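You operate a simulated robot arm through the tools that you are given. There is no shell and no other tool.

You are at the controls of a simulated two-armed robot. One attempt, no reset.

JOB
Set the sliding window to air the unit overnight.
Fine: crescent latch free, orange sash stop on, sash slid against it, trickle vent open.

Only the result counts: the job must be done as asked and must still hold three seconds after the hand-in. Knocking over, shifting, dropping, spilling or breaking anything else fails it.

ROBOT AND FRAMES
Two 7-joint arms with two-finger parallel grippers on one trunk that stands fixed in place. Base frame: the origin is at the foot of the trunk, x ahead of it, y to its left, z up. Readings come in mm, degrees, newtons and seconds.
The left shoulder is at [70, 188, 1369], the right one opposite. With the tool pointing down near the work surface each hand reaches from about 100 to 740 mm from the base axis, measured 20 degrees to its own side. Payload 3.91 kg a hand.
The tool frame of a hand sits at the grasp point between the pads (the TCP): z along the fingers, y along the line on which they close. The tips reach 30 mm beyond it. The gripper opens to 110 mm. The fingers are 20 mm wide and 10 mm thick; the gripper's body (48 by 112 mm) begins 55 mm behind the TCP.
Orientation is told as [roll, pitch, yaw] about the base's x, y, z axes, in that order, counted from this pose: with the fingers straight down and closing along the base's y, the tool's x points along the base's -x, its y along +y and its z along -z.

CONTROLS
- The arms move only by the tool apply_moves. It takes "left_rows", "right_rows" or both (then of equal length, played together; a hand with none holds still); each is a list of rows, each an object of numbers (a shift or turn left out is 0, a gripper value left out holds the last): "x", "y", "z": the shift along the base's x, y, z in units of 40 mm (1.0 is 40 mm); "ax", "ay", "az": the turn, a rotation vector about the base's x, y, z in units of 5 degrees (1.0 is 5 degrees). In form: [{"x": .., "y": .., "z": .., "ax": .., "ay": .., "az": ..}, ...]. A call has 1 to 20 rows; each row shifts and turns the commanded pose from where the row before left it. "left_gripper" and "right_gripper" are, for a hand that has rows, the opening in per cent of the stroke, from 0 (shut) to 100 (fully open), set as the call begins (left out, the last holds). A call with a number of a shift or a turn outside -1 to 1 is refused whole. A row lasts 0.2 s, in which the tool goes at most 50 mm and 8.6 degrees; a call with a longer step from one row to the next is refused whole, and so is a gripper value outside its range. Where a pose cannot be reached the arm comes as near as it can. A force on the tool above 50 N (or 10 N above the force at the start of the call, whichever is more), or a blocked arm, ends the call early, and 0.2 s more pass. Each finger travels about 72 mm/s and halts on what it meets, pressing with about 20 N; the grip force reading is that of the motor and also rises with nothing between the fingers. The clock runs only during rows and for 0.2 s after the last one: add rows that do not move to give the fingers time. It gives the time, the measured TCP pose, the force on the tool (base axes), the opening and the grip force at its end, in the units of the frame above (readings bear some noise), with the torque about the TCP (base axes, N m) and any sound that the robot's microphone picked up.
- Cameras (640 x 400 px; columns grow to the right, rows downward): "scene" is now at [122.7, -51.7, 1606.2]; the picture's right is [-0.58, -0.82, -0.00], its down [-0.40, 0.28, -0.87] and it looks along [0.71, -0.50, -0.48] (base axes); focal length 214 px, centre (320, 200). "left" rides on the left gripper at [72, -17, -103] in its tool frame; the picture's right is [0.23, 0.97, 0.00], its down [-0.76, 0.18, -0.62] and it looks along [-0.61, 0.14, 0.78] (tool axes); focal length 222 px, centre (320, 200). "right" rides on the right gripper at [72, 17, -103] in its tool frame; the picture's right is [-0.23, 0.97, 0.00], its down [-0.76, -0.18, -0.62] and it looks along [-0.61, -0.14, 0.78] (tool axes); focal length 222 px, centre (320, 200). There is no depth. A picture from a camera that has moved, and an enlarged one, comes with that camera's place and axes in the base frame and with its lens.
- snapshot(camera): a new picture of that camera. It takes no simulated time.
- move_column(by): slides the trunk up (or, below 0, down) by that many mm; the arms and the scene camera ride with it, the base frame stays. It gives what a move gives, with no picture.
- aim_head(pan, tilt): turns the head with the scene camera to pan (to the left, within 86 degrees either way) and tilt (down, from -29 to 69), counted from straight ahead of the robot. It gives what a move gives.
- close_up(camera, box): a new picture of the part [left, top, right, bottom] of that camera's present view, enlarged. It takes no simulated time.
- finish_job(): hands the job in; it is judged then, once.

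Nothing tells you positions but the pictures and the camera data. Unless the task says otherwise, let go and move clear before handing in.

The tools are called after "Emit:" by a JSON object that holds its "fn" and its "kwargs". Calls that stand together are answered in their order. apply_moves: Moves the arms, as the interface text tells. Its arguments: {"type":"object","properties":{"left_rows":{"type":"array"},"left_gripper":{"type":"number"},"right_rows":{"type":"array"},"right_gripper":{"type":"number"}},"required":[]} The other tools are called the same way: move_column (by) moves the trunk up or down; aim_head (pan, tilt) turns the head that bears the scene camera; snapshot (camera) takes a picture; close_up (camera, box) takes an enlarged picture of a part of a camera's view; finish_job () hands the job in.

At the start:

```text
time_s: 0.0
left_eef_pos: [315.2, -11.7, 1501.9]
left_ee_rot: [0.0, 0.1, 0.0]
left_wrist_force: [0.7, -0.5, -0.6]
left_moment: [-0.04, 0.03, -0.02]
left_opening: 110.0
left_grip_force: 0.0
right_eef_pos: [293.3, -350.0, 1495.9]
right_ee_rot: [0.2, -0.2, 0.1]
right_wrist_force: [-0.8, 0.0, -0.5]
right_moment: [-0.02, -0.03, -0.03]
right_opening: 109.9
right_grip_force: 0.0
trunk travel left (down, up): [-879.0, 61.0]
head pan, tilt (commanded): [-35.2, 29.0]
```

scene: 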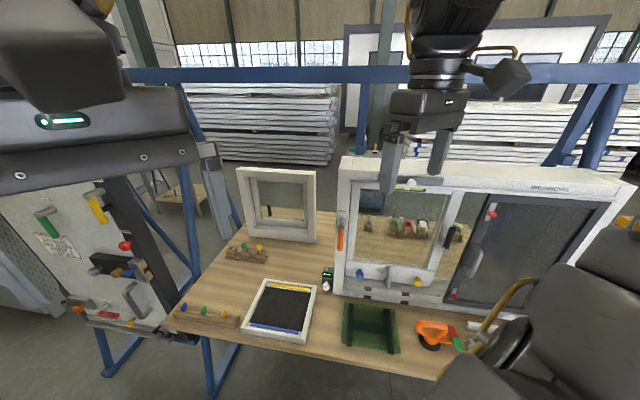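
right: 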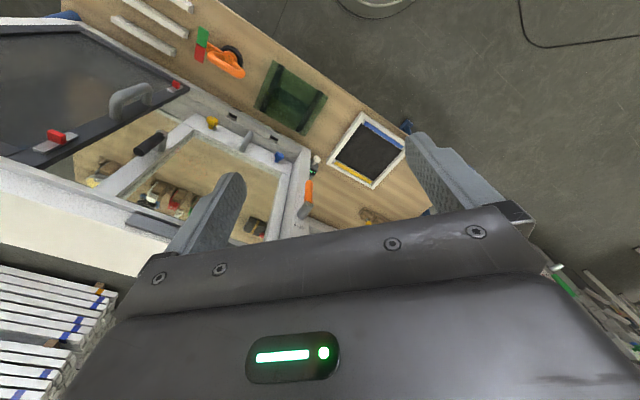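
left: 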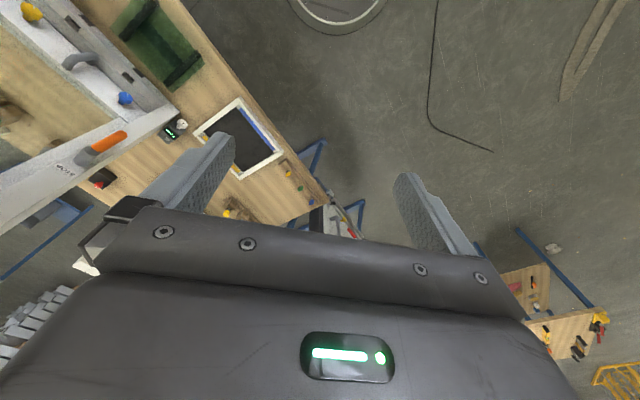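

I see a window unit standing on a workbench ahead and to the right, with a white sash, a dark screen or second sash, an orange lever and several knobs. I'll enlarge parts of the scene first to work out what each one is.

Emit:
{"fn": "close_up", "kwargs": {"camera": "scene", "box": [320, 150, 480, 310]}}

Emit:
{"fn": "close_up", "kwargs": {"camera": "scene", "box": [430, 150, 640, 310]}}

Emit:
{"fn": "close_up", "kwargs": {"camera": "scene", "box": [300, 250, 500, 380]}}

Emit:
{"fn": "close_up", "kwargs": {"camera": "scene", "box": [160, 150, 340, 350]}}

```text
2.50 times, centred on (400, 230) of scene
camera zoom: at [122.7, -51.7, 1606.2], right [-0.58, -0.82, 0.0], down [-0.4, 0.28, -0.87], along [0.71, -0.5, -0.48], focal length 536 px, centre (120, 125)
```

zoom: 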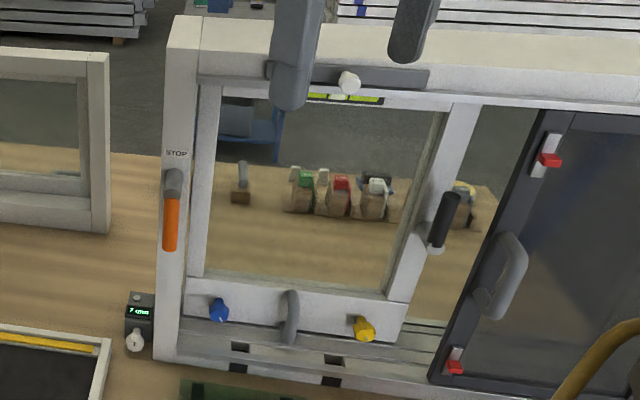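

```text
2.50 times, centred on (535, 230) of scene
camera zoom: at [122.7, -51.7, 1606.2], right [-0.58, -0.82, 0.0], down [-0.4, 0.28, -0.87], along [0.71, -0.5, -0.48], focal length 536 px, centre (-218, 125)
```

zoom: 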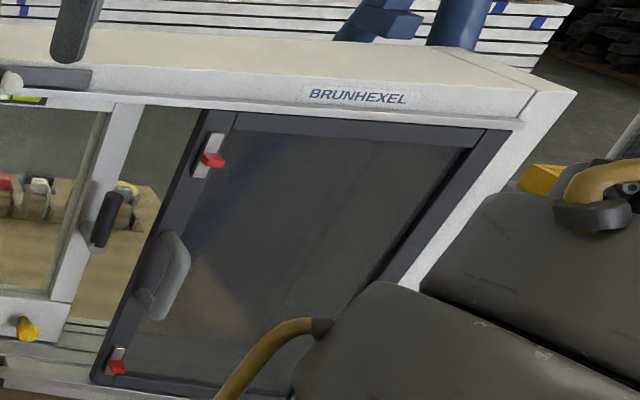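

```text
3.08 times, centred on (400, 315) of scene
camera zoom: at [122.7, -51.7, 1606.2], right [-0.58, -0.82, 0.0], down [-0.4, 0.28, -0.87], along [0.71, -0.5, -0.48], focal length 660 px, centre (74, -154)
```

zoom: 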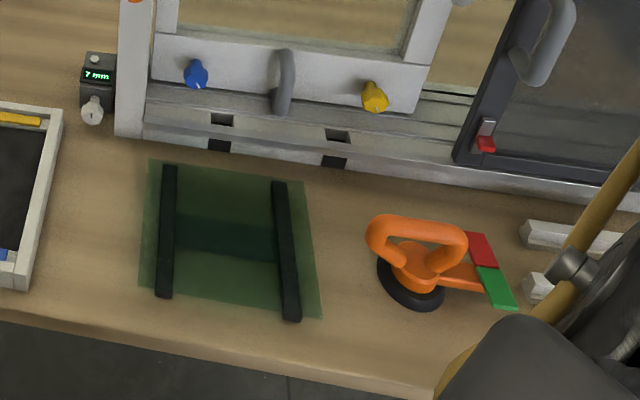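

```text
2.00 times, centred on (250, 250) of scene
camera zoom: at [122.7, -51.7, 1606.2], right [-0.58, -0.82, 0.0], down [-0.4, 0.28, -0.87], along [0.71, -0.5, -0.48], focal length 429 px, centre (460, 100)
```

zoom: 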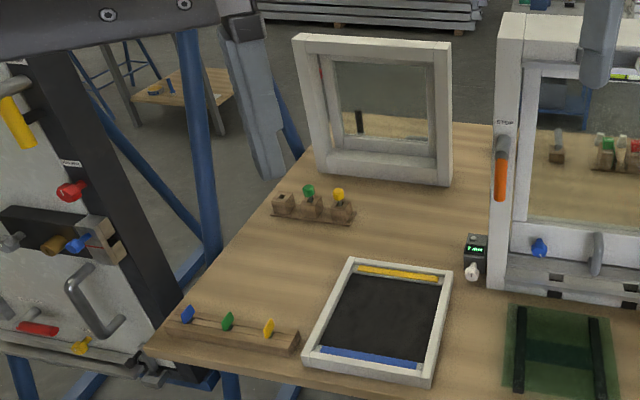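

The window faces the robot at about 45° to the right, standing on a bench near z≈850. I'll swing the right hand's camera towards it for nearer views and to get the arm out of the scene camera's view.

Emit:
{"fn": "apply_moves", "kwargs": {"right_rows": [{"az": -1}, {"az": -1}, {"az": -1}, {"az": -1}, {"az": -1}, {"az": -1}, {"az": -1}]}}

Emit:
{"fn": "snapshot", "kwargs": {"camera": "right"}}

Emit:
{"fn": "snapshot", "kwargs": {"camera": "scene"}}

```text
time_s: 1.6
left_eef_pos: [315.4, -13.2, 1499.6]
left_ee_rot: [0.0, 0.0, 0.0]
left_wrist_force: [0.5, 0.1, -0.2]
left_moment: [-0.01, 0.03, -0.02]
left_opening: 110.0
left_grip_force: 0.1
right_eef_pos: [300.9, -354.0, 1495.1]
right_ee_rot: [0.5, -0.2, -34.7]
right_wrist_force: [-0.5, -0.1, 0.2]
right_moment: [-0.01, 0.0, 0.01]
right_opening: 110.3
right_grip_force: 0.1
right hand out of reach, approached as far as the arm can: row 7
trunk travel left (down, up): [-879.0, 61.0]
head pan, tilt (commanded): [-35.2, 29.0]
```

```text
taken
camera right: at [250.0, -298.8, 1597.7], right [0.74, 0.67, 0.01], down [0.52, -0.58, 0.62], along [0.42, -0.46, -0.78], focal length 222 px, centre (320, 200)
```

right: 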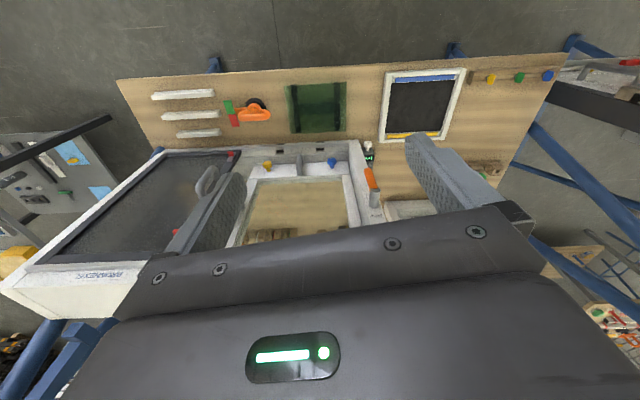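

```text
taken
camera scene: at [123.1, -51.9, 1606.1], right [-0.58, -0.82, 0.0], down [-0.4, 0.28, -0.87], along [0.71, -0.5, -0.49], focal length 214 px, centre (320, 200)
```

scene: 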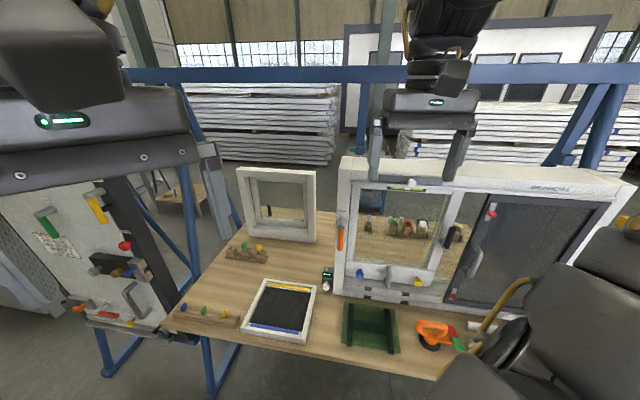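

The arm is near its reach limit this high with the fingers down. I'll lower the right hand and pitch the fingers up towards the window, then look from there.

Emit:
{"fn": "apply_moves", "kwargs": {"right_rows": [{"az": -1, "z": -0.5}, {"z": -0.5, "ax": -0.68, "ay": -0.73}, {"z": -0.5, "ax": -0.68, "ay": -0.73}, {"z": -0.5, "ax": -0.68, "ay": -0.73}, {"z": -0.5, "ax": -0.68, "ay": -0.73}, {"z": -0.5, "ax": -0.68, "ay": -0.73}, {"z": -0.5, "ax": -0.68, "ay": -0.73}, {"z": -0.5, "ax": -0.68, "ay": -0.73}, {"z": -0.5, "ax": -0.68, "ay": -0.73}, {"z": -0.5, "ax": -0.68, "ay": -0.73}]}}

Emit:
{"fn": "snapshot", "kwargs": {"camera": "right"}}

Emit:
{"fn": "snapshot", "kwargs": {"camera": "scene"}}

```text
time_s: 3.8
left_eef_pos: [316.8, -15.4, 1500.8]
left_ee_rot: [0.1, 0.1, -0.1]
left_wrist_force: [-0.3, 0.1, 0.0]
left_moment: [0.01, 0.0, 0.01]
left_opening: 109.9
left_grip_force: 0.1
right_eef_pos: [213.4, -513.6, 1421.9]
right_ee_rot: [-1.2, -32.2, -38.5]
right_wrist_force: [-1.1, -0.3, -0.1]
right_moment: [0.0, -0.01, -0.02]
right_opening: 110.2
right_grip_force: 0.1
right hand out of reach, approached as far as the arm can: row 1, 2, 3, 4, 5, 6, 7, 9, 10
trunk travel left (down, up): [-879.0, 61.0]
head pan, tilt (commanded): [-35.2, 29.0]
```

```text
taken
camera right: at [134.2, -425.4, 1468.9], right [0.76, 0.64, 0.1], down [0.14, -0.32, 0.94], along [0.63, -0.7, -0.34], focal length 222 px, centre (320, 200)
```

right: 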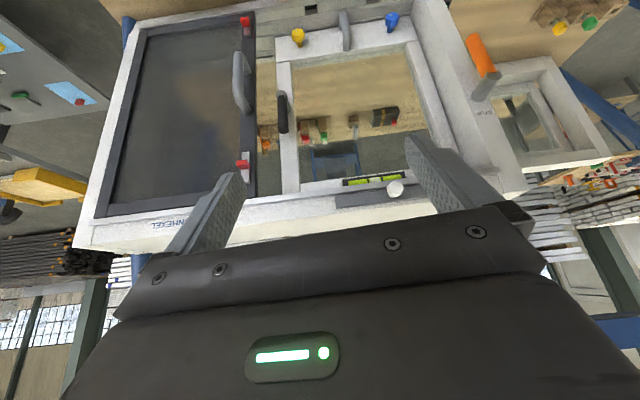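

```text
taken
camera scene: at [123.1, -53.1, 1606.1], right [-0.58, -0.82, 0.0], down [-0.4, 0.28, -0.87], along [0.71, -0.5, -0.49], focal length 214 px, centre (320, 200)
```

scene: 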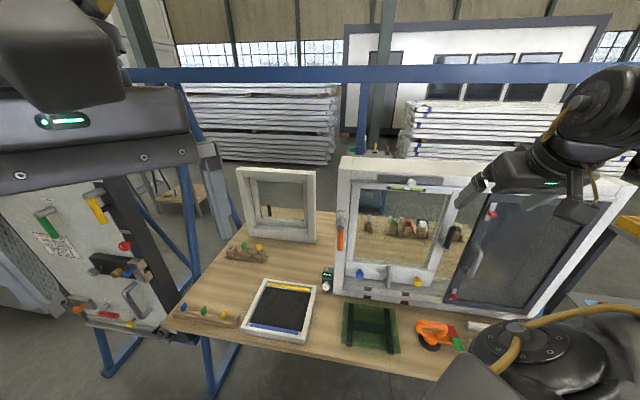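

The view is clear now, with the arm off to the right. I'll enlarge the window details.

Emit:
{"fn": "close_up", "kwargs": {"camera": "scene", "box": [325, 155, 485, 255]}}

Emit:
{"fn": "close_up", "kwargs": {"camera": "scene", "box": [380, 170, 450, 214]}}

Emit:
{"fn": "close_up", "kwargs": {"camera": "scene", "box": [320, 200, 400, 250]}}

Emit:
{"fn": "close_up", "kwargs": {"camera": "scene", "box": [420, 205, 484, 245]}}

Emit:
{"fn": "close_up", "kwargs": {"camera": "right", "box": [240, 0, 530, 210]}}

Emit:
{"fn": "close_up", "kwargs": {"camera": "right", "box": [320, 160, 420, 222]}}

```text
4.00 times, centred on (405, 205) of scene
camera zoom: at [123.1, -53.1, 1606.1], right [-0.58, -0.82, 0.0], down [-0.4, 0.28, -0.87], along [0.71, -0.5, -0.49], focal length 858 px, centre (-20, 180)
```

zoom: 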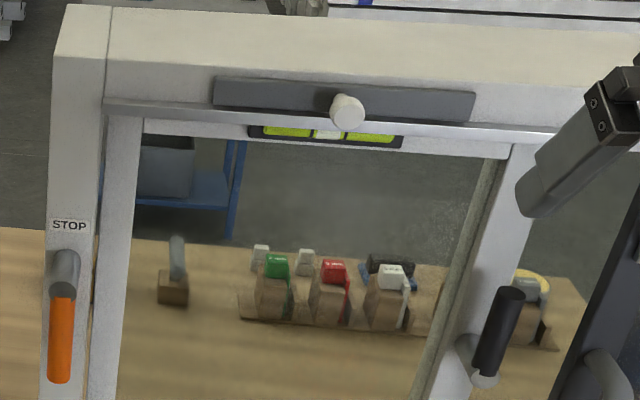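

```text
9.09 times, centred on (415, 192) of scene
camera zoom: at [123.1, -53.1, 1606.1], right [-0.58, -0.82, 0.0], down [-0.4, 0.28, -0.87], along [0.71, -0.5, -0.49], focal length 1950 px, centre (-544, 273)
```

zoom: 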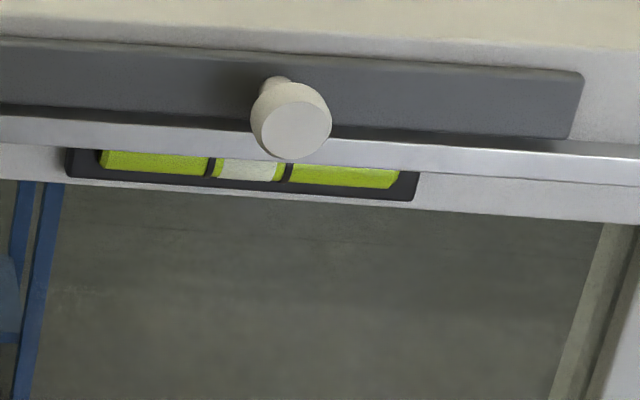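

```text
8.00 times, centred on (360, 225) of scene
camera zoom: at [123.1, -53.1, 1606.1], right [-0.58, -0.82, 0.0], down [-0.4, 0.28, -0.87], along [0.71, -0.5, -0.49], focal length 1716 px, centre (0, 0)
```

zoom: 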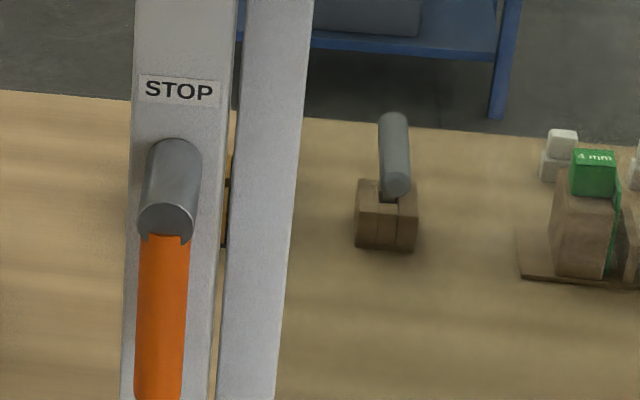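

```text
10.00 times, centred on (452, 225) of scene
camera zoom: at [123.1, -53.1, 1606.1], right [-0.58, -0.82, 0.0], down [-0.4, 0.28, -0.87], along [0.71, -0.5, -0.49], focal length 2145 px, centre (-1000, -50)
```

zoom: 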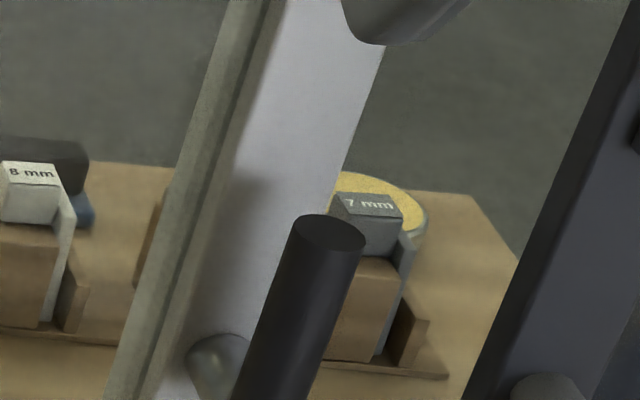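

```text
1.90 times, centred on (385, 105) of right
camera zoom: at [134.2, -425.4, 1468.9], right [0.76, 0.64, 0.1], down [0.14, -0.32, 0.94], along [0.63, -0.7, -0.34], focal length 423 px, centre (196, 381)
```

zoom: 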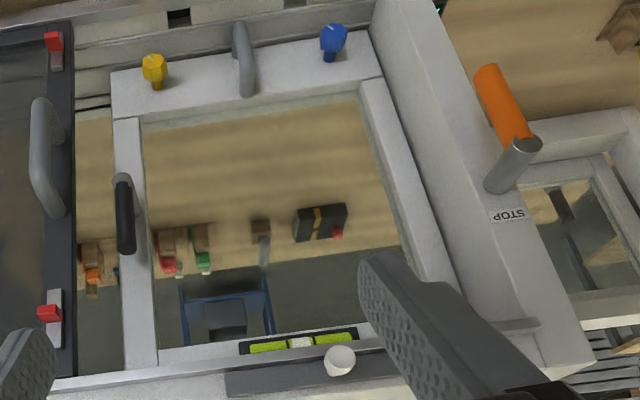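

```text
6.40 times, centred on (370, 191) of right
camera zoom: at [134.2, -425.4, 1468.9], right [0.76, 0.64, 0.1], down [0.14, -0.32, 0.94], along [0.63, -0.7, -0.34], focal length 1422 px, centre (0, 258)
```

zoom: 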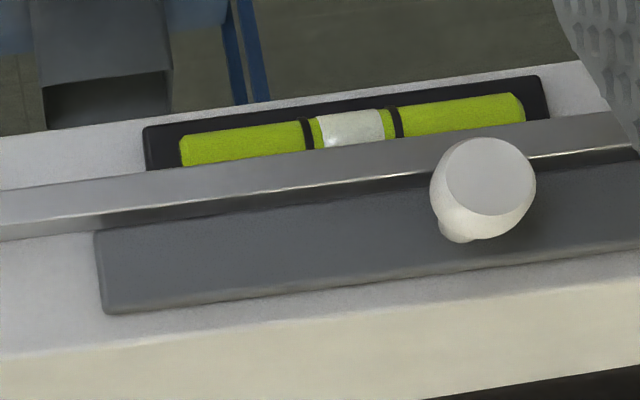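

I can make out the vent knob on a grey bar at the top, the STOP lever on the left jamb, and the black latch lever on the right stile. I'll carry on pitching the right hand forward and lower it to the sash for nearer pictures.

Emit:
{"fn": "apply_moves", "kwargs": {"right_rows": [{"z": -0.5, "ax": -0.68, "ay": -0.73}, {"z": -0.5, "ax": -0.68, "ay": -0.73}, {"z": -0.5, "ax": -0.68, "ay": -0.73}, {"z": -0.5, "ax": -0.68, "ay": -0.73}, {"z": -0.5, "ax": -0.68, "ay": -0.73}, {"z": -0.5}]}}

Emit:
{"fn": "snapshot", "kwargs": {"camera": "right"}}

Emit:
{"fn": "snapshot", "kwargs": {"camera": "scene"}}

```text
time_s: 5.2
left_eef_pos: [316.3, -14.5, 1501.5]
left_ee_rot: [0.0, -0.1, 0.0]
left_wrist_force: [-0.4, -0.2, 0.9]
left_moment: [-0.02, 0.0, 0.0]
left_opening: 109.9
left_grip_force: 0.1
right_eef_pos: [169.7, -617.2, 1411.7]
right_ee_rot: [-4.7, -57.0, -35.9]
right_wrist_force: [-0.2, -1.0, 0.1]
right_moment: [-0.02, 0.01, -0.03]
right_opening: 109.9
right_grip_force: 0.1
right hand out of reach, approached as far as the arm can: row 1, 2, 3, 4, 5, 6
trunk travel left (down, up): [-879.0, 61.0]
head pan, tilt (commanded): [-35.2, 29.0]
```

```text
taken
camera right: at [82.1, -522.9, 1404.9], right [0.72, 0.67, 0.15], down [-0.17, -0.03, 0.98], along [0.67, -0.74, 0.09], focal length 222 px, centre (320, 200)
```

right: 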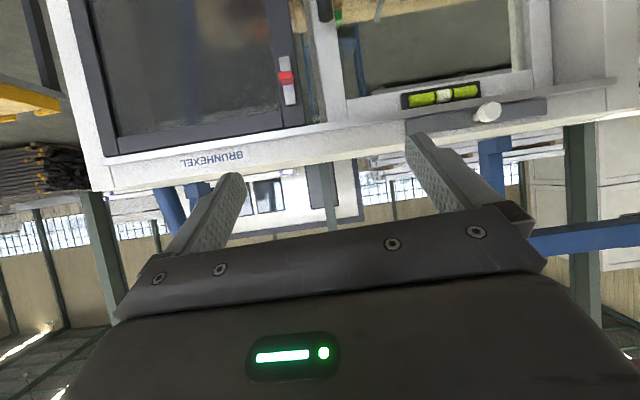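

```text
taken
camera scene: at [122.1, -52.7, 1606.2], right [-0.58, -0.82, 0.0], down [-0.4, 0.28, -0.87], along [0.71, -0.5, -0.48], focal length 214 px, centre (320, 200)
```

scene: 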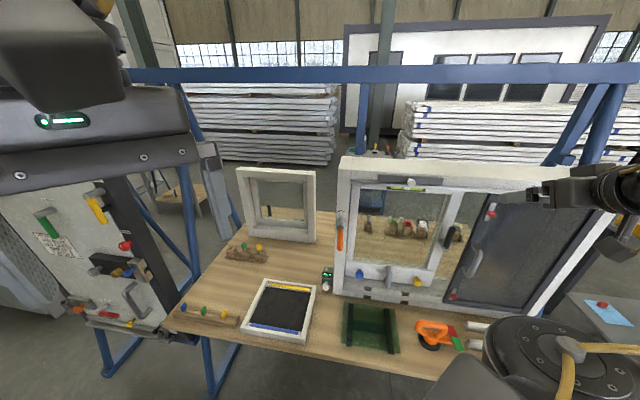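

The right arm seems to be at a wrist limit for this yaw, because the hand drifts sideways instead of going down. I'll first test whether it translates freely, then try the opposite roll.

Emit:
{"fn": "apply_moves", "kwargs": {"right_rows": [{"x": 0.34, "y": 0.58, "z": -0.3}, {"x": 0.34, "y": 0.58, "z": -0.3, "ax": -0.98, "ay": 0.71, "az": 0.79}, {"x": 0.34, "y": 0.58, "z": -0.3, "ax": -0.98, "ay": 0.71, "az": 0.79}, {"x": 0.34, "y": 0.58, "z": -0.3, "ax": -0.98, "ay": 0.71, "az": 0.79}, {"x": 0.34, "y": 0.58, "z": -0.3, "ax": -0.98, "ay": 0.71, "az": 0.79}, {"x": 0.34, "y": 0.58, "z": -0.3, "ax": -0.98, "ay": 0.71, "az": 0.79}]}}

Emit:
{"fn": "snapshot", "kwargs": {"camera": "scene"}}

```text
time_s: 6.6
left_eef_pos: [315.6, -14.1, 1499.9]
left_ee_rot: [0.0, 0.0, 0.0]
left_wrist_force: [0.5, -0.3, -0.4]
left_moment: [0.01, 0.02, 0.03]
left_opening: 110.3
left_grip_force: 0.2
right_eef_pos: [175.0, -632.4, 1384.3]
right_ee_rot: [-47.1, -42.5, 17.6]
right_wrist_force: [-0.2, -0.2, 0.4]
right_moment: [-0.03, 0.03, 0.01]
right_opening: 110.1
right_grip_force: 0.1
right hand out of reach, approached as far as the arm can: row 1, 2, 3, 4, 5, 6
trunk travel left (down, up): [-879.0, 61.0]
head pan, tilt (commanded): [-35.2, 29.0]
```

```text
taken
camera scene: at [122.8, -51.9, 1606.1], right [-0.58, -0.82, 0.0], down [-0.4, 0.28, -0.87], along [0.71, -0.5, -0.48], focal length 214 px, centre (320, 200)
```

scene: 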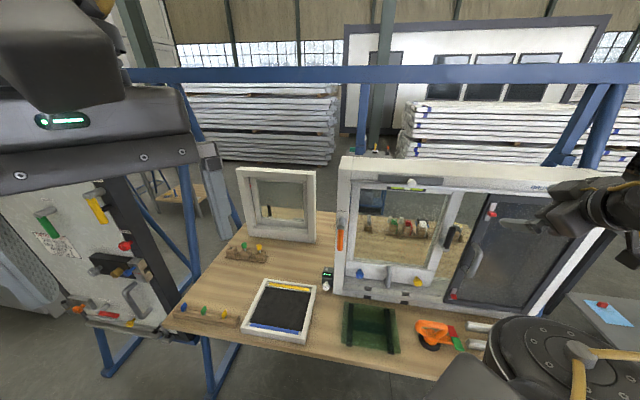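

Position isn't following well in this posture. I'll unwind the hand to fingers-down and bring it back to a comfortable place before trying a different approach angle.

Emit:
{"fn": "apply_moves", "kwargs": {"right_rows": [{"az": -0.88, "x": 0.2, "y": 0.3}, {"az": -0.88, "x": 0.2, "y": 0.3}, {"az": -0.88, "x": 0.2, "y": 0.3}, {"az": -0.88, "x": 0.2, "y": 0.3}, {"ay": 0.944, "x": 0.2, "y": 0.3}, {"ay": 0.944, "x": 0.2, "y": 0.3}, {"ay": 0.944, "x": 0.2, "y": 0.3}, {"ay": 0.944, "x": 0.2, "y": 0.3}, {"ay": 0.944, "x": 0.2, "y": 0.3}, {"ay": 0.944, "x": 0.2, "y": 0.3}, {"ay": 0.944, "x": 0.2, "y": 0.3}, {"ay": 0.944, "x": 0.2, "y": 0.3}, {"ay": 0.944, "x": 0.2, "y": 0.3}]}}

Emit:
{"fn": "apply_moves", "kwargs": {"right_rows": [{"ax": 0.942, "x": 0.2, "y": 0.3}, {"ax": 0.942, "x": 0.2, "y": 0.3}, {"ax": 0.942, "x": 0.2, "y": 0.3}, {"ax": 0.942, "x": 0.2, "y": 0.3}, {"ax": 0.942, "x": 0.2, "y": 0.3}, {"ax": 0.942, "x": 0.2, "y": 0.3}, {"ax": 0.942, "x": 0.2, "y": 0.3}, {"ax": 0.942, "x": 0.2, "y": 0.3}, {"ax": 0.942, "x": 0.2, "y": 0.3}, {"ax": 0.942, "x": 0.2, "y": 0.3}]}}

Emit:
{"fn": "snapshot", "kwargs": {"camera": "scene"}}

```text
time_s: 9.4
left_eef_pos: [318.0, -13.9, 1500.8]
left_ee_rot: [0.1, 0.1, 0.0]
left_wrist_force: [-0.7, -0.6, 0.6]
left_moment: [0.01, 0.01, 0.01]
left_opening: 109.9
left_grip_force: 0.0
right_eef_pos: [265.2, -583.4, 1387.3]
right_ee_rot: [-46.8, 0.0, 0.0]
right_wrist_force: [0.4, 0.1, -0.4]
right_moment: [-0.01, -0.03, -0.03]
right_opening: 110.1
right_grip_force: 0.2
right hand out of reach, approached as far as the arm can: row 1, 2, 3, 4, 5, 6, 7, 9, 12, 13
trunk travel left (down, up): [-879.0, 61.0]
head pan, tilt (commanded): [-35.2, 29.0]
```

```text
time_s: 11.6
left_eef_pos: [317.9, -13.1, 1500.8]
left_ee_rot: [0.0, 0.0, 0.0]
left_wrist_force: [0.0, -0.6, 0.9]
left_moment: [-0.03, 0.0, -0.01]
left_opening: 110.2
left_grip_force: 0.0
right_eef_pos: [344.2, -463.6, 1387.9]
right_ee_rot: [0.1, 0.1, -0.1]
right_wrist_force: [0.2, 1.0, -0.2]
right_moment: [0.01, -0.01, 0.0]
right_opening: 110.0
right_grip_force: 0.0
trunk travel left (down, up): [-879.0, 61.0]
head pan, tilt (commanded): [-35.2, 29.0]
```

```text
taken
camera scene: at [123.1, -52.3, 1606.1], right [-0.58, -0.82, 0.0], down [-0.4, 0.28, -0.87], along [0.71, -0.5, -0.49], focal length 214 px, centre (320, 200)
```

scene: 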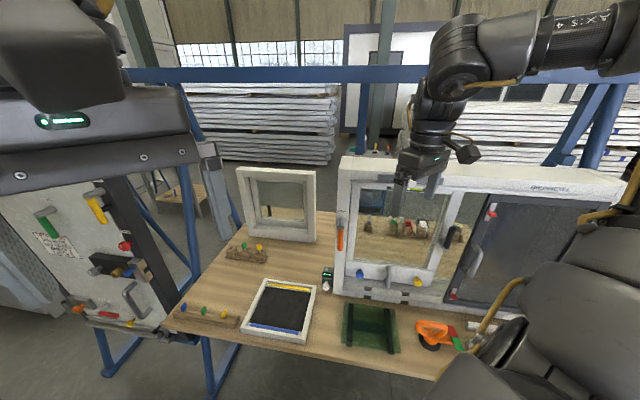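

The command restarts from the actual pose on each call, so I can steer freely. I'll try turning the hand the other way (positive yaw) while lowering it, to see if that side has room.

Emit:
{"fn": "apply_moves", "kwargs": {"right_rows": [{"az": 0.94, "z": -0.4, "x": -0.1, "y": 0.1}, {"az": 0.94, "z": -0.4, "x": -0.1, "y": 0.1}, {"az": 0.94, "z": -0.4, "x": -0.1, "y": 0.1}, {"az": 0.94, "z": -0.4, "x": -0.1, "y": 0.1}, {"az": 0.94, "z": -0.4, "x": -0.1, "y": 0.1}, {"az": 0.94, "z": -0.4, "x": -0.1, "y": 0.1}, {"az": 0.94, "z": -0.4, "x": -0.1, "y": 0.1}, {"az": 0.94, "z": -0.4, "x": -0.1, "y": 0.1}, {"az": 0.94, "z": -0.4, "x": -0.1, "y": 0.1}, {"az": 0.94, "z": -0.4, "x": -0.1, "y": 0.1}]}}

Emit:
{"fn": "snapshot", "kwargs": {"camera": "scene"}}

Emit:
{"fn": "snapshot", "kwargs": {"camera": "right"}}

```text
time_s: 13.8
left_eef_pos: [317.5, -12.8, 1500.9]
left_ee_rot: [0.0, 0.0, 0.0]
left_wrist_force: [0.3, 0.4, -0.2]
left_moment: [0.01, 0.02, -0.03]
left_opening: 109.9
left_grip_force: 0.1
right_eef_pos: [303.3, -424.3, 1227.2]
right_ee_rot: [-0.1, 0.0, 46.9]
right_wrist_force: [0.3, 1.0, 0.6]
right_moment: [0.02, 0.01, -0.01]
right_opening: 109.9
right_grip_force: 0.1
trunk travel left (down, up): [-879.0, 61.0]
head pan, tilt (commanded): [-35.2, 29.0]
```

```text
taken
camera scene: at [123.2, -52.2, 1606.1], right [-0.58, -0.82, 0.0], down [-0.4, 0.28, -0.87], along [0.71, -0.5, -0.49], focal length 214 px, centre (320, 200)
```

scene: 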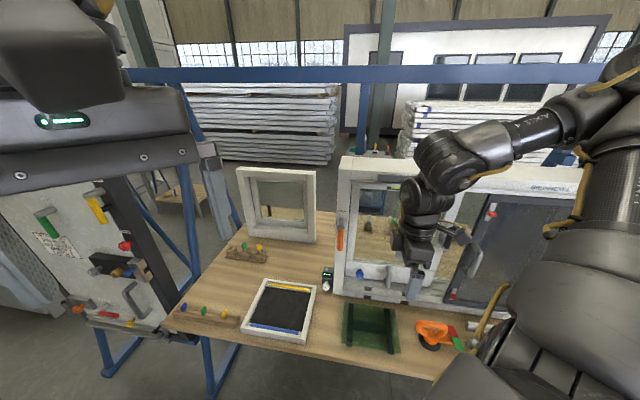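

```text
taken
camera right: at [241.1, -464.7, 1330.6], right [-0.56, 0.83, 0.0], down [0.65, 0.43, 0.62], along [0.52, 0.35, -0.78], focal length 222 px, centre (320, 200)
```

right: 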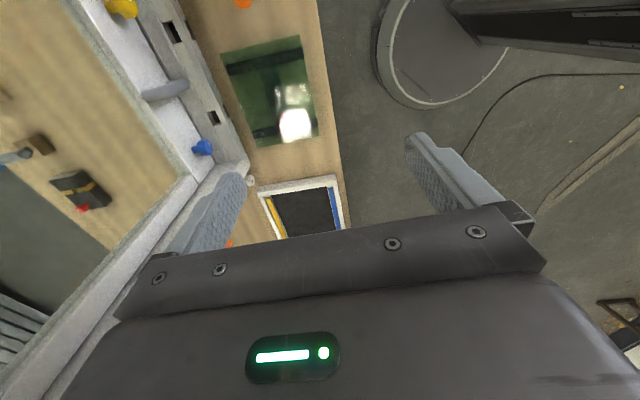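

That side moves freely. Next I'll pitch the fingers towards the window with this roll, which makes the gripper close vertically.

Emit:
{"fn": "apply_moves", "kwargs": {"right_rows": [{"ax": -0.68, "ay": -0.73}, {"ax": -0.68, "ay": -0.73}, {"ax": -0.68, "ay": -0.73}, {"ax": -0.68, "ay": -0.73}, {"ax": -0.68, "ay": -0.73}, {"ax": -0.68, "ay": -0.73}, {"ax": -0.68, "ay": -0.73}, {"ax": -0.68, "ay": -0.73}, {"ax": -0.68, "ay": -0.73}, {"ax": -0.68, "ay": -0.73}]}}

Emit:
{"fn": "snapshot", "kwargs": {"camera": "scene"}}

Emit:
{"fn": "snapshot", "kwargs": {"camera": "right"}}

```text
time_s: 16.0
left_eef_pos: [317.4, -12.9, 1499.6]
left_ee_rot: [0.0, 0.1, 0.1]
left_wrist_force: [1.0, 0.8, -0.3]
left_moment: [0.01, 0.0, 0.01]
left_opening: 109.9
left_grip_force: 0.0
right_eef_pos: [414.9, -500.3, 1284.0]
right_ee_rot: [-46.7, 0.5, 47.1]
right_wrist_force: [0.3, -0.3, 0.4]
right_moment: [-0.01, 0.0, -0.02]
right_opening: 110.2
right_grip_force: 0.0
right hand out of reach, approached as far as the arm can: row 1, 2, 3, 4, 5, 6, 7, 8, 9, 10
trunk travel left (down, up): [-879.0, 61.0]
head pan, tilt (commanded): [-35.2, 29.0]
```

```text
taken
camera scene: at [123.8, -52.0, 1606.1], right [-0.58, -0.82, 0.0], down [-0.4, 0.28, -0.87], along [0.71, -0.5, -0.49], focal length 214 px, centre (320, 200)
```

scene: 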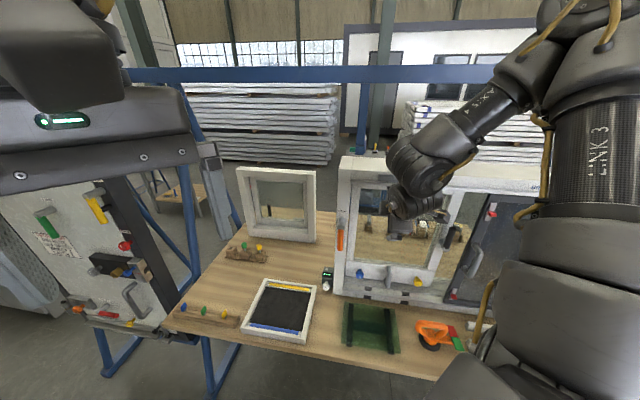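

```text
taken
camera right: at [301.7, -493.0, 1343.2], right [-0.34, 0.62, -0.71], down [0.28, 0.79, 0.55], along [0.9, -0.01, -0.44], focal length 222 px, centre (320, 200)
```

right: 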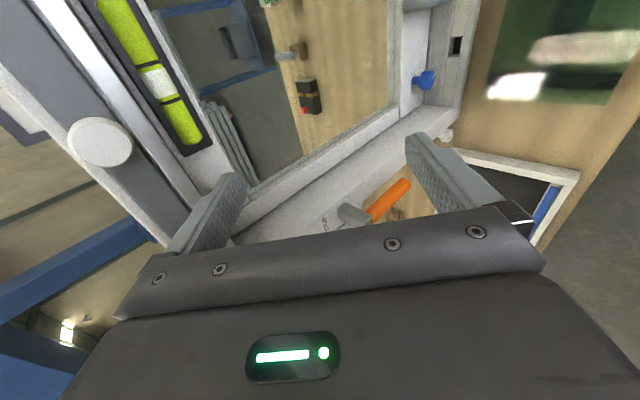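

The limit is how far the arm can fold: the wrist can't get nearer the shoulder than about 325 mm. Lowering the trunk gives more room, so I'll back the hand off and raise it, then lower the column.

Emit:
{"fn": "apply_moves", "kwargs": {"right_rows": [{"ax": 0.68, "ay": 0.73, "x": -0.25, "y": 0.2, "z": 0.3}, {"ax": 0.68, "ay": 0.73, "x": -0.25, "y": 0.2, "z": 0.3}, {"ax": 0.68, "ay": 0.73, "x": -0.25, "y": 0.2, "z": 0.3}, {"ax": 0.68, "ay": 0.73, "x": -0.25, "y": 0.2, "z": 0.3}, {"ax": 0.68, "ay": 0.73, "x": -0.25, "y": 0.2, "z": 0.3}, {"ax": 0.68, "ay": 0.73, "x": -0.25, "y": 0.2, "z": 0.3}, {"ax": 0.68, "ay": 0.73, "x": -0.25, "y": 0.2, "z": 0.3}, {"ax": 0.68, "ay": 0.73, "x": -0.25, "y": 0.2, "z": 0.3}, {"ax": 0.68, "ay": 0.73, "x": -0.25, "y": 0.2, "z": 0.3}, {"ax": 0.3, "ay": 0.3, "x": -0.25, "y": 0.2, "z": 0.3}]}}

Emit:
{"fn": "move_column", "kwargs": {"by": -150}}

Emit:
{"fn": "snapshot", "kwargs": {"camera": "scene"}}

```text
time_s: 18.2
left_eef_pos: [316.4, -12.9, 1501.5]
left_ee_rot: [0.0, 0.0, 0.1]
left_wrist_force: [0.1, -0.5, -0.6]
left_moment: [0.01, 0.01, -0.01]
left_opening: 109.8
left_grip_force: 0.1
right_eef_pos: [312.1, -419.9, 1405.9]
right_ee_rot: [0.3, 0.2, 47.5]
right_wrist_force: [-0.4, 0.5, -0.3]
right_moment: [-0.01, 0.02, 0.0]
right_opening: 110.1
right_grip_force: 0.1
trunk travel left (down, up): [-879.0, 61.0]
head pan, tilt (commanded): [-35.2, 29.0]
```

```text
time_s: 19.9
left_eef_pos: [316.6, -13.1, 1350.7]
left_ee_rot: [0.0, 0.1, 0.0]
left_wrist_force: [0.6, -0.1, 0.1]
left_moment: [-0.01, 0.04, 0.01]
left_opening: 110.1
left_grip_force: 0.1
right_eef_pos: [312.2, -420.5, 1256.2]
right_ee_rot: [0.3, 0.2, 47.5]
right_wrist_force: [0.3, -0.2, 0.5]
right_moment: [0.03, -0.01, -0.02]
right_opening: 109.8
right_grip_force: 0.0
trunk travel left (down, up): [-729.0, 211.0]
head pan, tilt (commanded): [-35.2, 29.0]
```

```text
taken
camera scene: at [122.7, -51.7, 1456.2], right [-0.58, -0.82, 0.0], down [-0.4, 0.28, -0.87], along [0.71, -0.5, -0.48], focal length 214 px, centre (320, 200)
```

scene: 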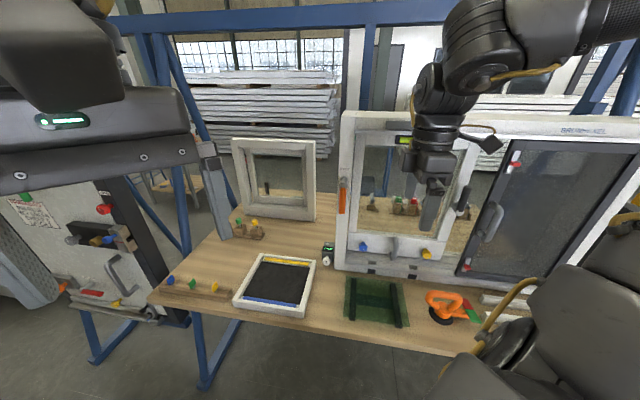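

With the trunk lower I can see the window from the front. The left shoulder is better placed for straight-on work at the window, so I'll move the right hand off to the right and bring the left hand round for a close look.

Emit:
{"fn": "apply_moves", "kwargs": {"right_rows": [{"x": -0.42, "y": -0.4, "z": 0.2}, {"x": -0.42, "y": -0.4, "z": 0.2}, {"x": -0.42, "y": -0.4, "z": 0.2}, {"x": -0.42, "y": -0.4, "z": 0.2}, {"x": -0.42, "y": -0.4, "z": 0.2}, {"x": -0.42, "y": -0.4, "z": 0.2}, {"x": -0.42, "y": -0.4, "z": 0.2}, {"x": -0.42, "y": -0.4, "z": 0.2}, {"x": -0.42, "y": -0.4, "z": 0.2}, {"x": -0.42, "y": -0.4, "z": 0.2}, {"x": -0.42, "y": -0.4, "z": 0.2}, {"x": -0.42, "y": -0.4, "z": 0.2}], "left_rows": [{"az": -1}, {"az": -1}, {"az": -1}, {"az": -1}, {"az": -1}, {"az": -1}, {"az": -1}, {"az": -1}, {"az": -0.6}, {}, {}, {}]}}

Emit:
{"fn": "snapshot", "kwargs": {"camera": "scene"}}

Emit:
{"fn": "snapshot", "kwargs": {"camera": "left"}}

```text
time_s: 22.6
left_eef_pos: [285.3, -64.3, 1293.7]
left_ee_rot: [-0.3, 0.1, -42.6]
left_wrist_force: [-1.2, -0.3, -0.6]
left_moment: [-0.03, 0.0, 0.0]
left_opening: 110.0
left_grip_force: 0.1
left hand out of reach, approached as far as the arm can: row 5, 6, 7, 8, 9
right_eef_pos: [161.0, -613.9, 1265.9]
right_ee_rot: [0.1, 0.1, 47.6]
right_wrist_force: [0.7, -0.1, 0.7]
right_moment: [0.01, 0.01, 0.0]
right_opening: 110.0
right_grip_force: 0.0
right hand out of reach, approached as far as the arm can: row 6, 7, 8, 9, 10, 11, 12
trunk travel left (down, up): [-729.0, 211.0]
head pan, tilt (commanded): [-35.2, 29.0]
```

```text
taken
camera scene: at [122.4, -52.9, 1456.1], right [-0.58, -0.82, 0.0], down [-0.4, 0.28, -0.87], along [0.71, -0.5, -0.49], focal length 214 px, centre (320, 200)
```

scene: 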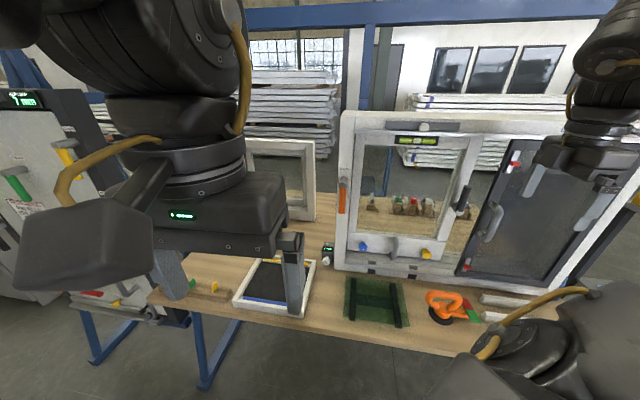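

```text
taken
camera left: at [220.9, -28.6, 1396.4], right [0.49, 0.87, -0.01], down [0.69, -0.38, 0.62], along [0.54, -0.31, -0.78], focal length 222 px, centre (320, 200)
```

left: 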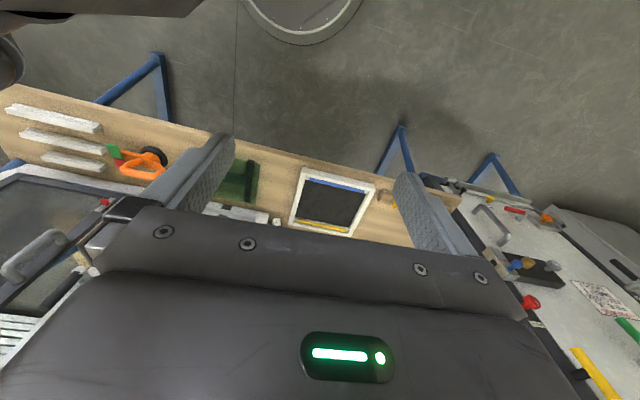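

The left hand is near the head camera but the window is clear. I'll take detailed enlargements from this height.

Emit:
{"fn": "close_up", "kwargs": {"camera": "scene", "box": [325, 105, 485, 205]}}

Emit:
{"fn": "close_up", "kwargs": {"camera": "scene", "box": [325, 190, 485, 290]}}

Emit:
{"fn": "close_up", "kwargs": {"camera": "scene", "box": [430, 165, 510, 215]}}

Emit:
{"fn": "close_up", "kwargs": {"camera": "scene", "box": [328, 160, 376, 190]}}

Emit:
{"fn": "close_up", "kwargs": {"camera": "scene", "box": [380, 110, 460, 160]}}

```text
4.00 times, centred on (405, 155) of scene
camera zoom: at [122.4, -52.9, 1456.1], right [-0.58, -0.82, 0.0], down [-0.4, 0.28, -0.87], along [0.71, -0.5, -0.49], focal length 858 px, centre (-20, 380)
```

zoom: 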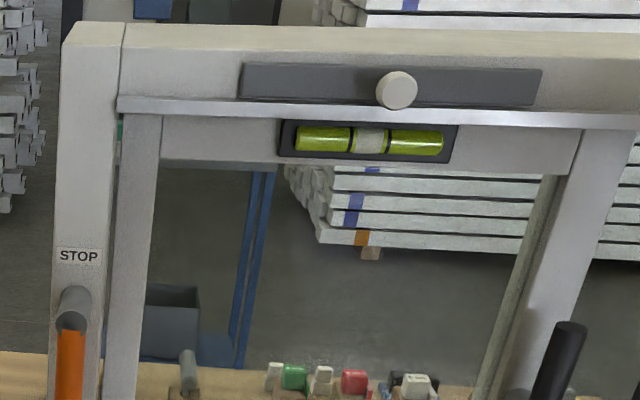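

```text
4.00 times, centred on (405, 240) of scene
camera zoom: at [122.4, -52.9, 1456.1], right [-0.58, -0.82, 0.0], down [-0.4, 0.28, -0.87], along [0.71, -0.5, -0.49], focal length 858 px, centre (-20, 40)
```

zoom: 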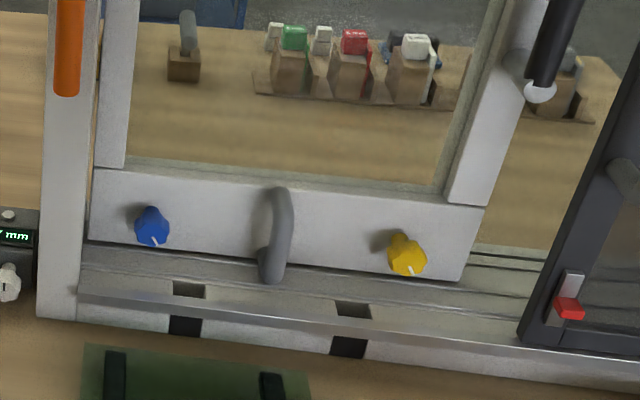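

```text
8.00 times, centred on (470, 190) of scene
camera zoom: at [122.4, -52.9, 1456.1], right [-0.58, -0.82, 0.0], down [-0.4, 0.28, -0.87], along [0.71, -0.5, -0.49], focal length 1716 px, centre (-880, 280)
```

zoom: 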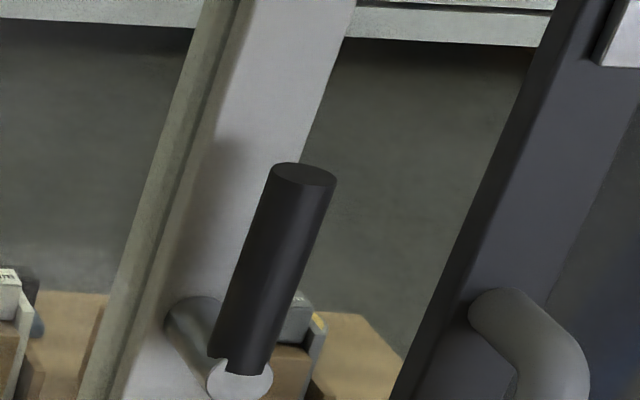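

```text
13.33 times, centred on (352, 175) of scene
camera zoom: at [122.4, -52.9, 1456.1], right [-0.58, -0.82, 0.0], down [-0.4, 0.28, -0.87], along [0.71, -0.5, -0.49], focal length 2860 px, centre (-107, 533)
```

zoom: 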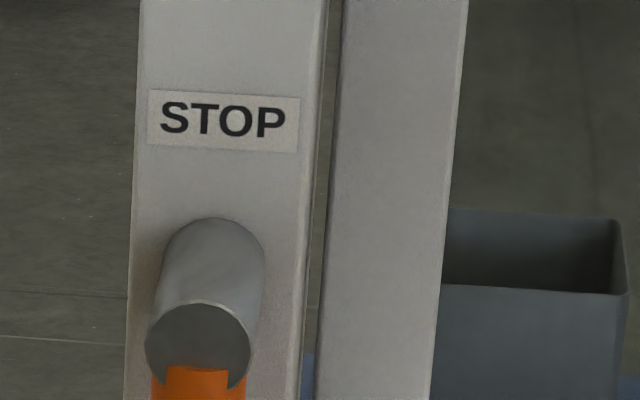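

```text
8.00 times, centred on (420, 135) of scene
camera zoom: at [122.4, -52.9, 1456.1], right [-0.58, -0.82, 0.0], down [-0.4, 0.28, -0.87], along [0.71, -0.5, -0.49], focal length 1716 px, centre (-480, 720)
```

zoom: 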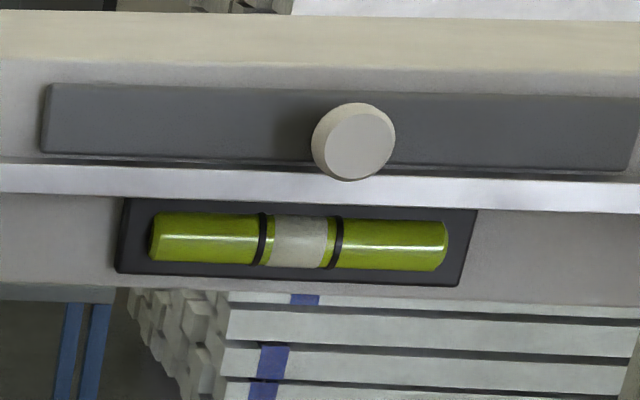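

The latch handle points up from its hub, the stop lever hangs down, and the vent knob sits mid-plate. I'll bring the left hand round in front of the window, pitching its fingers towards it.

Emit:
{"fn": "apply_moves", "kwargs": {"left_rows": [{"x": 0.12, "y": -0.44, "z": -0.1, "ax": -0.68, "ay": -0.73}, {"x": 0.12, "y": -0.44, "z": -0.1, "ax": -0.68, "ay": -0.73}, {"x": 0.12, "y": -0.44, "z": -0.1, "ax": -0.68, "ay": -0.73}, {"x": 0.12, "y": -0.44, "z": -0.1, "ax": -0.68, "ay": -0.73}, {"x": 0.12, "y": -0.44, "z": -0.1, "ax": -0.68, "ay": -0.73}, {"x": 0.12, "y": -0.44, "z": -0.1, "ax": -0.68, "ay": -0.73}, {"x": 0.12, "y": -0.44, "z": -0.1, "ax": -0.68, "ay": -0.73}, {"x": 0.12, "y": -0.44, "z": -0.1, "ax": -0.68, "ay": -0.73}, {"x": 0.12, "y": -0.44, "z": -0.1, "ax": -0.68, "ay": -0.73}]}}

Emit:
{"fn": "snapshot", "kwargs": {"camera": "scene"}}

Emit:
{"fn": "snapshot", "kwargs": {"camera": "left"}}

```text
time_s: 24.6
left_eef_pos: [330.8, -222.5, 1257.4]
left_ee_rot: [-0.1, -45.0, -42.7]
left_wrist_force: [0.3, -0.6, -0.7]
left_moment: [0.03, -0.02, -0.02]
left_opening: 109.8
left_grip_force: 0.1
right_eef_pos: [159.5, -614.5, 1265.3]
right_ee_rot: [0.4, 0.0, 47.6]
right_wrist_force: [0.3, 0.5, 0.7]
right_moment: [-0.01, -0.01, 0.02]
right_opening: 109.8
right_grip_force: 0.1
trunk travel left (down, up): [-729.0, 211.0]
head pan, tilt (commanded): [-35.2, 29.0]
```

```text
taken
camera scene: at [110.1, -66.9, 1454.0], right [-0.73, -0.68, 0.0], down [-0.34, 0.37, -0.86], along [0.59, -0.63, -0.51], focal length 214 px, centre (320, 200)
```

scene: 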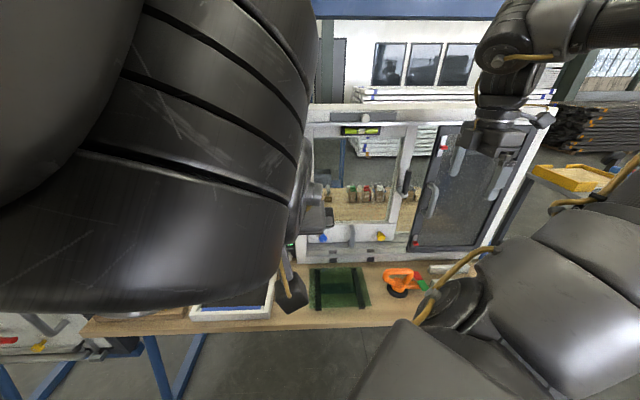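

```text
taken
camera left: at [228.2, -151.4, 1278.5], right [0.54, 0.82, -0.16], down [0.19, 0.07, 0.98], along [0.82, -0.56, -0.12], focal length 222 px, centre (320, 200)
```

left: 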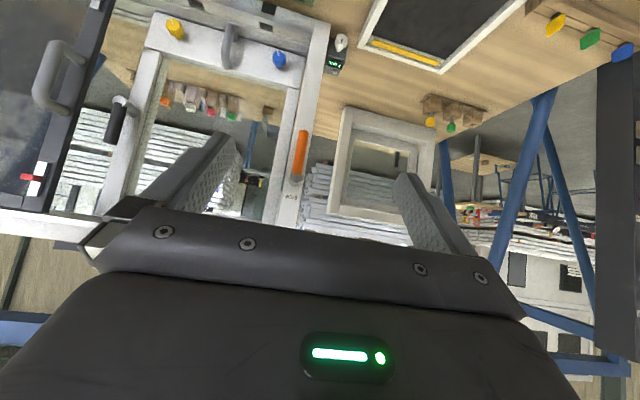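

The left elbow swung close to the head and nudged the scene camera. I'll reach further forward so that the elbow straightens away from it, and check the view.

Emit:
{"fn": "apply_moves", "kwargs": {"left_rows": [{"x": 0.3, "y": -0.5, "z": -0.1, "ax": -0.34, "ay": -0.36}, {"x": 0.3, "y": -0.5, "z": -0.1, "ax": -0.34, "ay": -0.36}, {"x": 0.3, "y": -0.5, "z": -0.1, "ax": -0.34, "ay": -0.36}, {"x": 0.3, "y": -0.5, "z": -0.1, "ax": -0.34, "ay": -0.36}, {"x": 0.3, "y": -0.5, "z": -0.1, "ax": -0.34, "ay": -0.36}]}}

Emit:
{"fn": "snapshot", "kwargs": {"camera": "scene"}}

Emit:
{"fn": "snapshot", "kwargs": {"camera": "left"}}

```text
time_s: 25.9
left_eef_pos: [393.8, -260.9, 1301.1]
left_ee_rot: [-5.3, -61.3, -37.2]
left_wrist_force: [0.2, 1.0, 0.8]
left_moment: [0.0, -0.01, 0.0]
left_opening: 110.1
left_grip_force: 0.1
left hand out of reach, approached as far as the arm can: row 3, 4, 5
right_eef_pos: [161.3, -613.4, 1267.2]
right_ee_rot: [0.2, 0.1, 47.5]
right_wrist_force: [-0.3, -0.5, 0.4]
right_moment: [-0.02, -0.02, 0.03]
right_opening: 110.0
right_grip_force: 0.1
trunk travel left (down, up): [-729.0, 211.0]
head pan, tilt (commanded): [-35.2, 29.0]
stopped in row 5 (left hand): the arm was blocked; the commanded pose is now the measured one
```

```text
taken
camera scene: at [123.2, -51.3, 1456.1], right [-0.58, -0.82, 0.0], down [-0.4, 0.28, -0.87], along [0.71, -0.5, -0.48], focal length 214 px, centre (320, 200)
```

scene: 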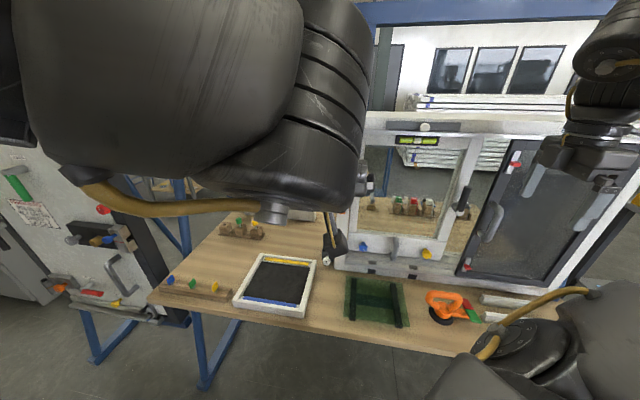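

```text
taken
camera left: at [288.3, -191.0, 1286.8], right [0.56, 0.79, -0.24], down [0.01, 0.28, 0.96], along [0.83, -0.54, 0.15], focal length 222 px, centre (320, 200)
```

left: 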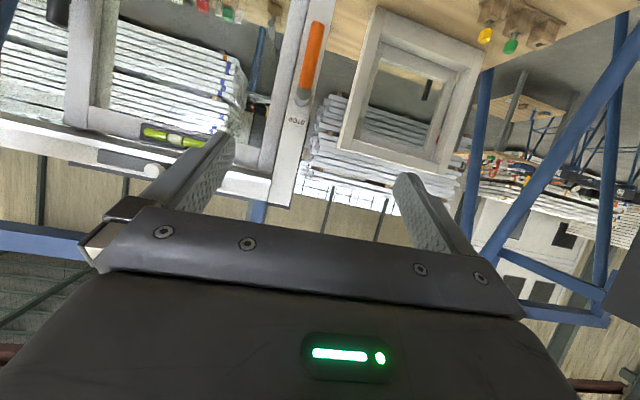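

The head is back in place, but the left arm reports it was blocked. Before backing it off I'll use this left-hand view for a close look at the jamb and stop lever.

Emit:
{"fn": "close_up", "kwargs": {"camera": "left", "box": [60, 0, 340, 210]}}

Emit:
{"fn": "close_up", "kwargs": {"camera": "left", "box": [250, 0, 350, 150]}}

Emit:
{"fn": "close_up", "kwargs": {"camera": "right", "box": [0, 0, 640, 400]}}

```text
1.90 times, centred on (200, 105) of left
camera zoom: at [288.3, -191.0, 1286.8], right [0.56, 0.79, -0.24], down [0.01, 0.28, 0.96], along [0.83, -0.54, 0.15], focal length 423 px, centre (549, 381)
```

zoom: 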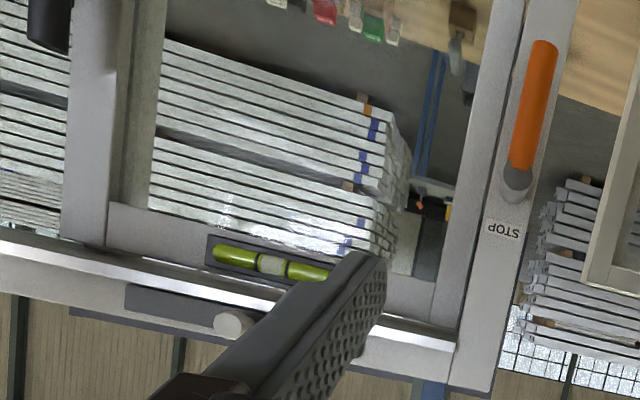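

```text
2.67 times, centred on (300, 75) of left
camera zoom: at [288.3, -191.0, 1286.8], right [0.56, 0.79, -0.24], down [0.01, 0.28, 0.96], along [0.83, -0.54, 0.15], focal length 592 px, centre (373, 533)
```

zoom: 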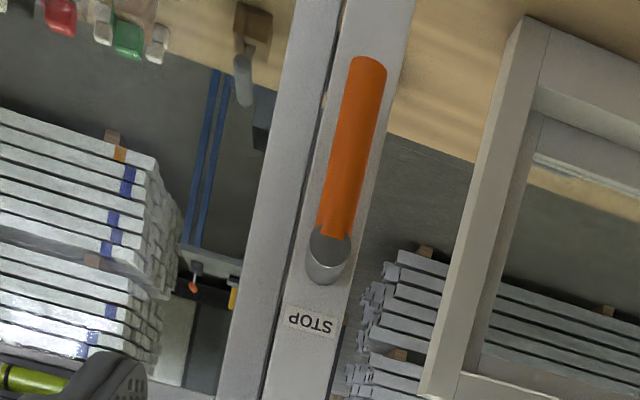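

```text
1.00 times, centred on (320, 200) of right (not enlarged: the box is as wide or as high as the picture)
camera zoom: at [99.4, -654.7, 1369.6], right [-0.56, 0.83, 0.0], down [0.65, 0.44, 0.62], along [0.51, 0.35, -0.78], focal length 222 px, centre (320, 200)
```

zoom: 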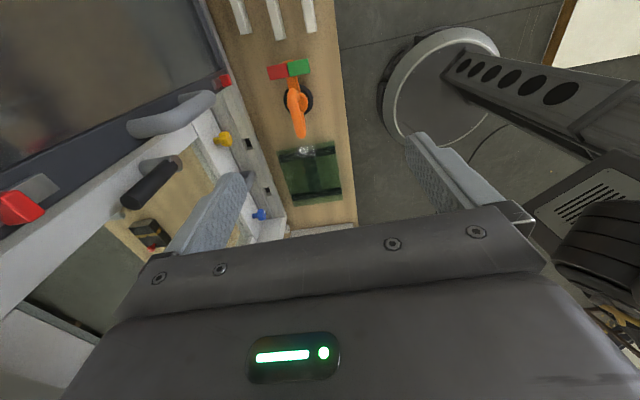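

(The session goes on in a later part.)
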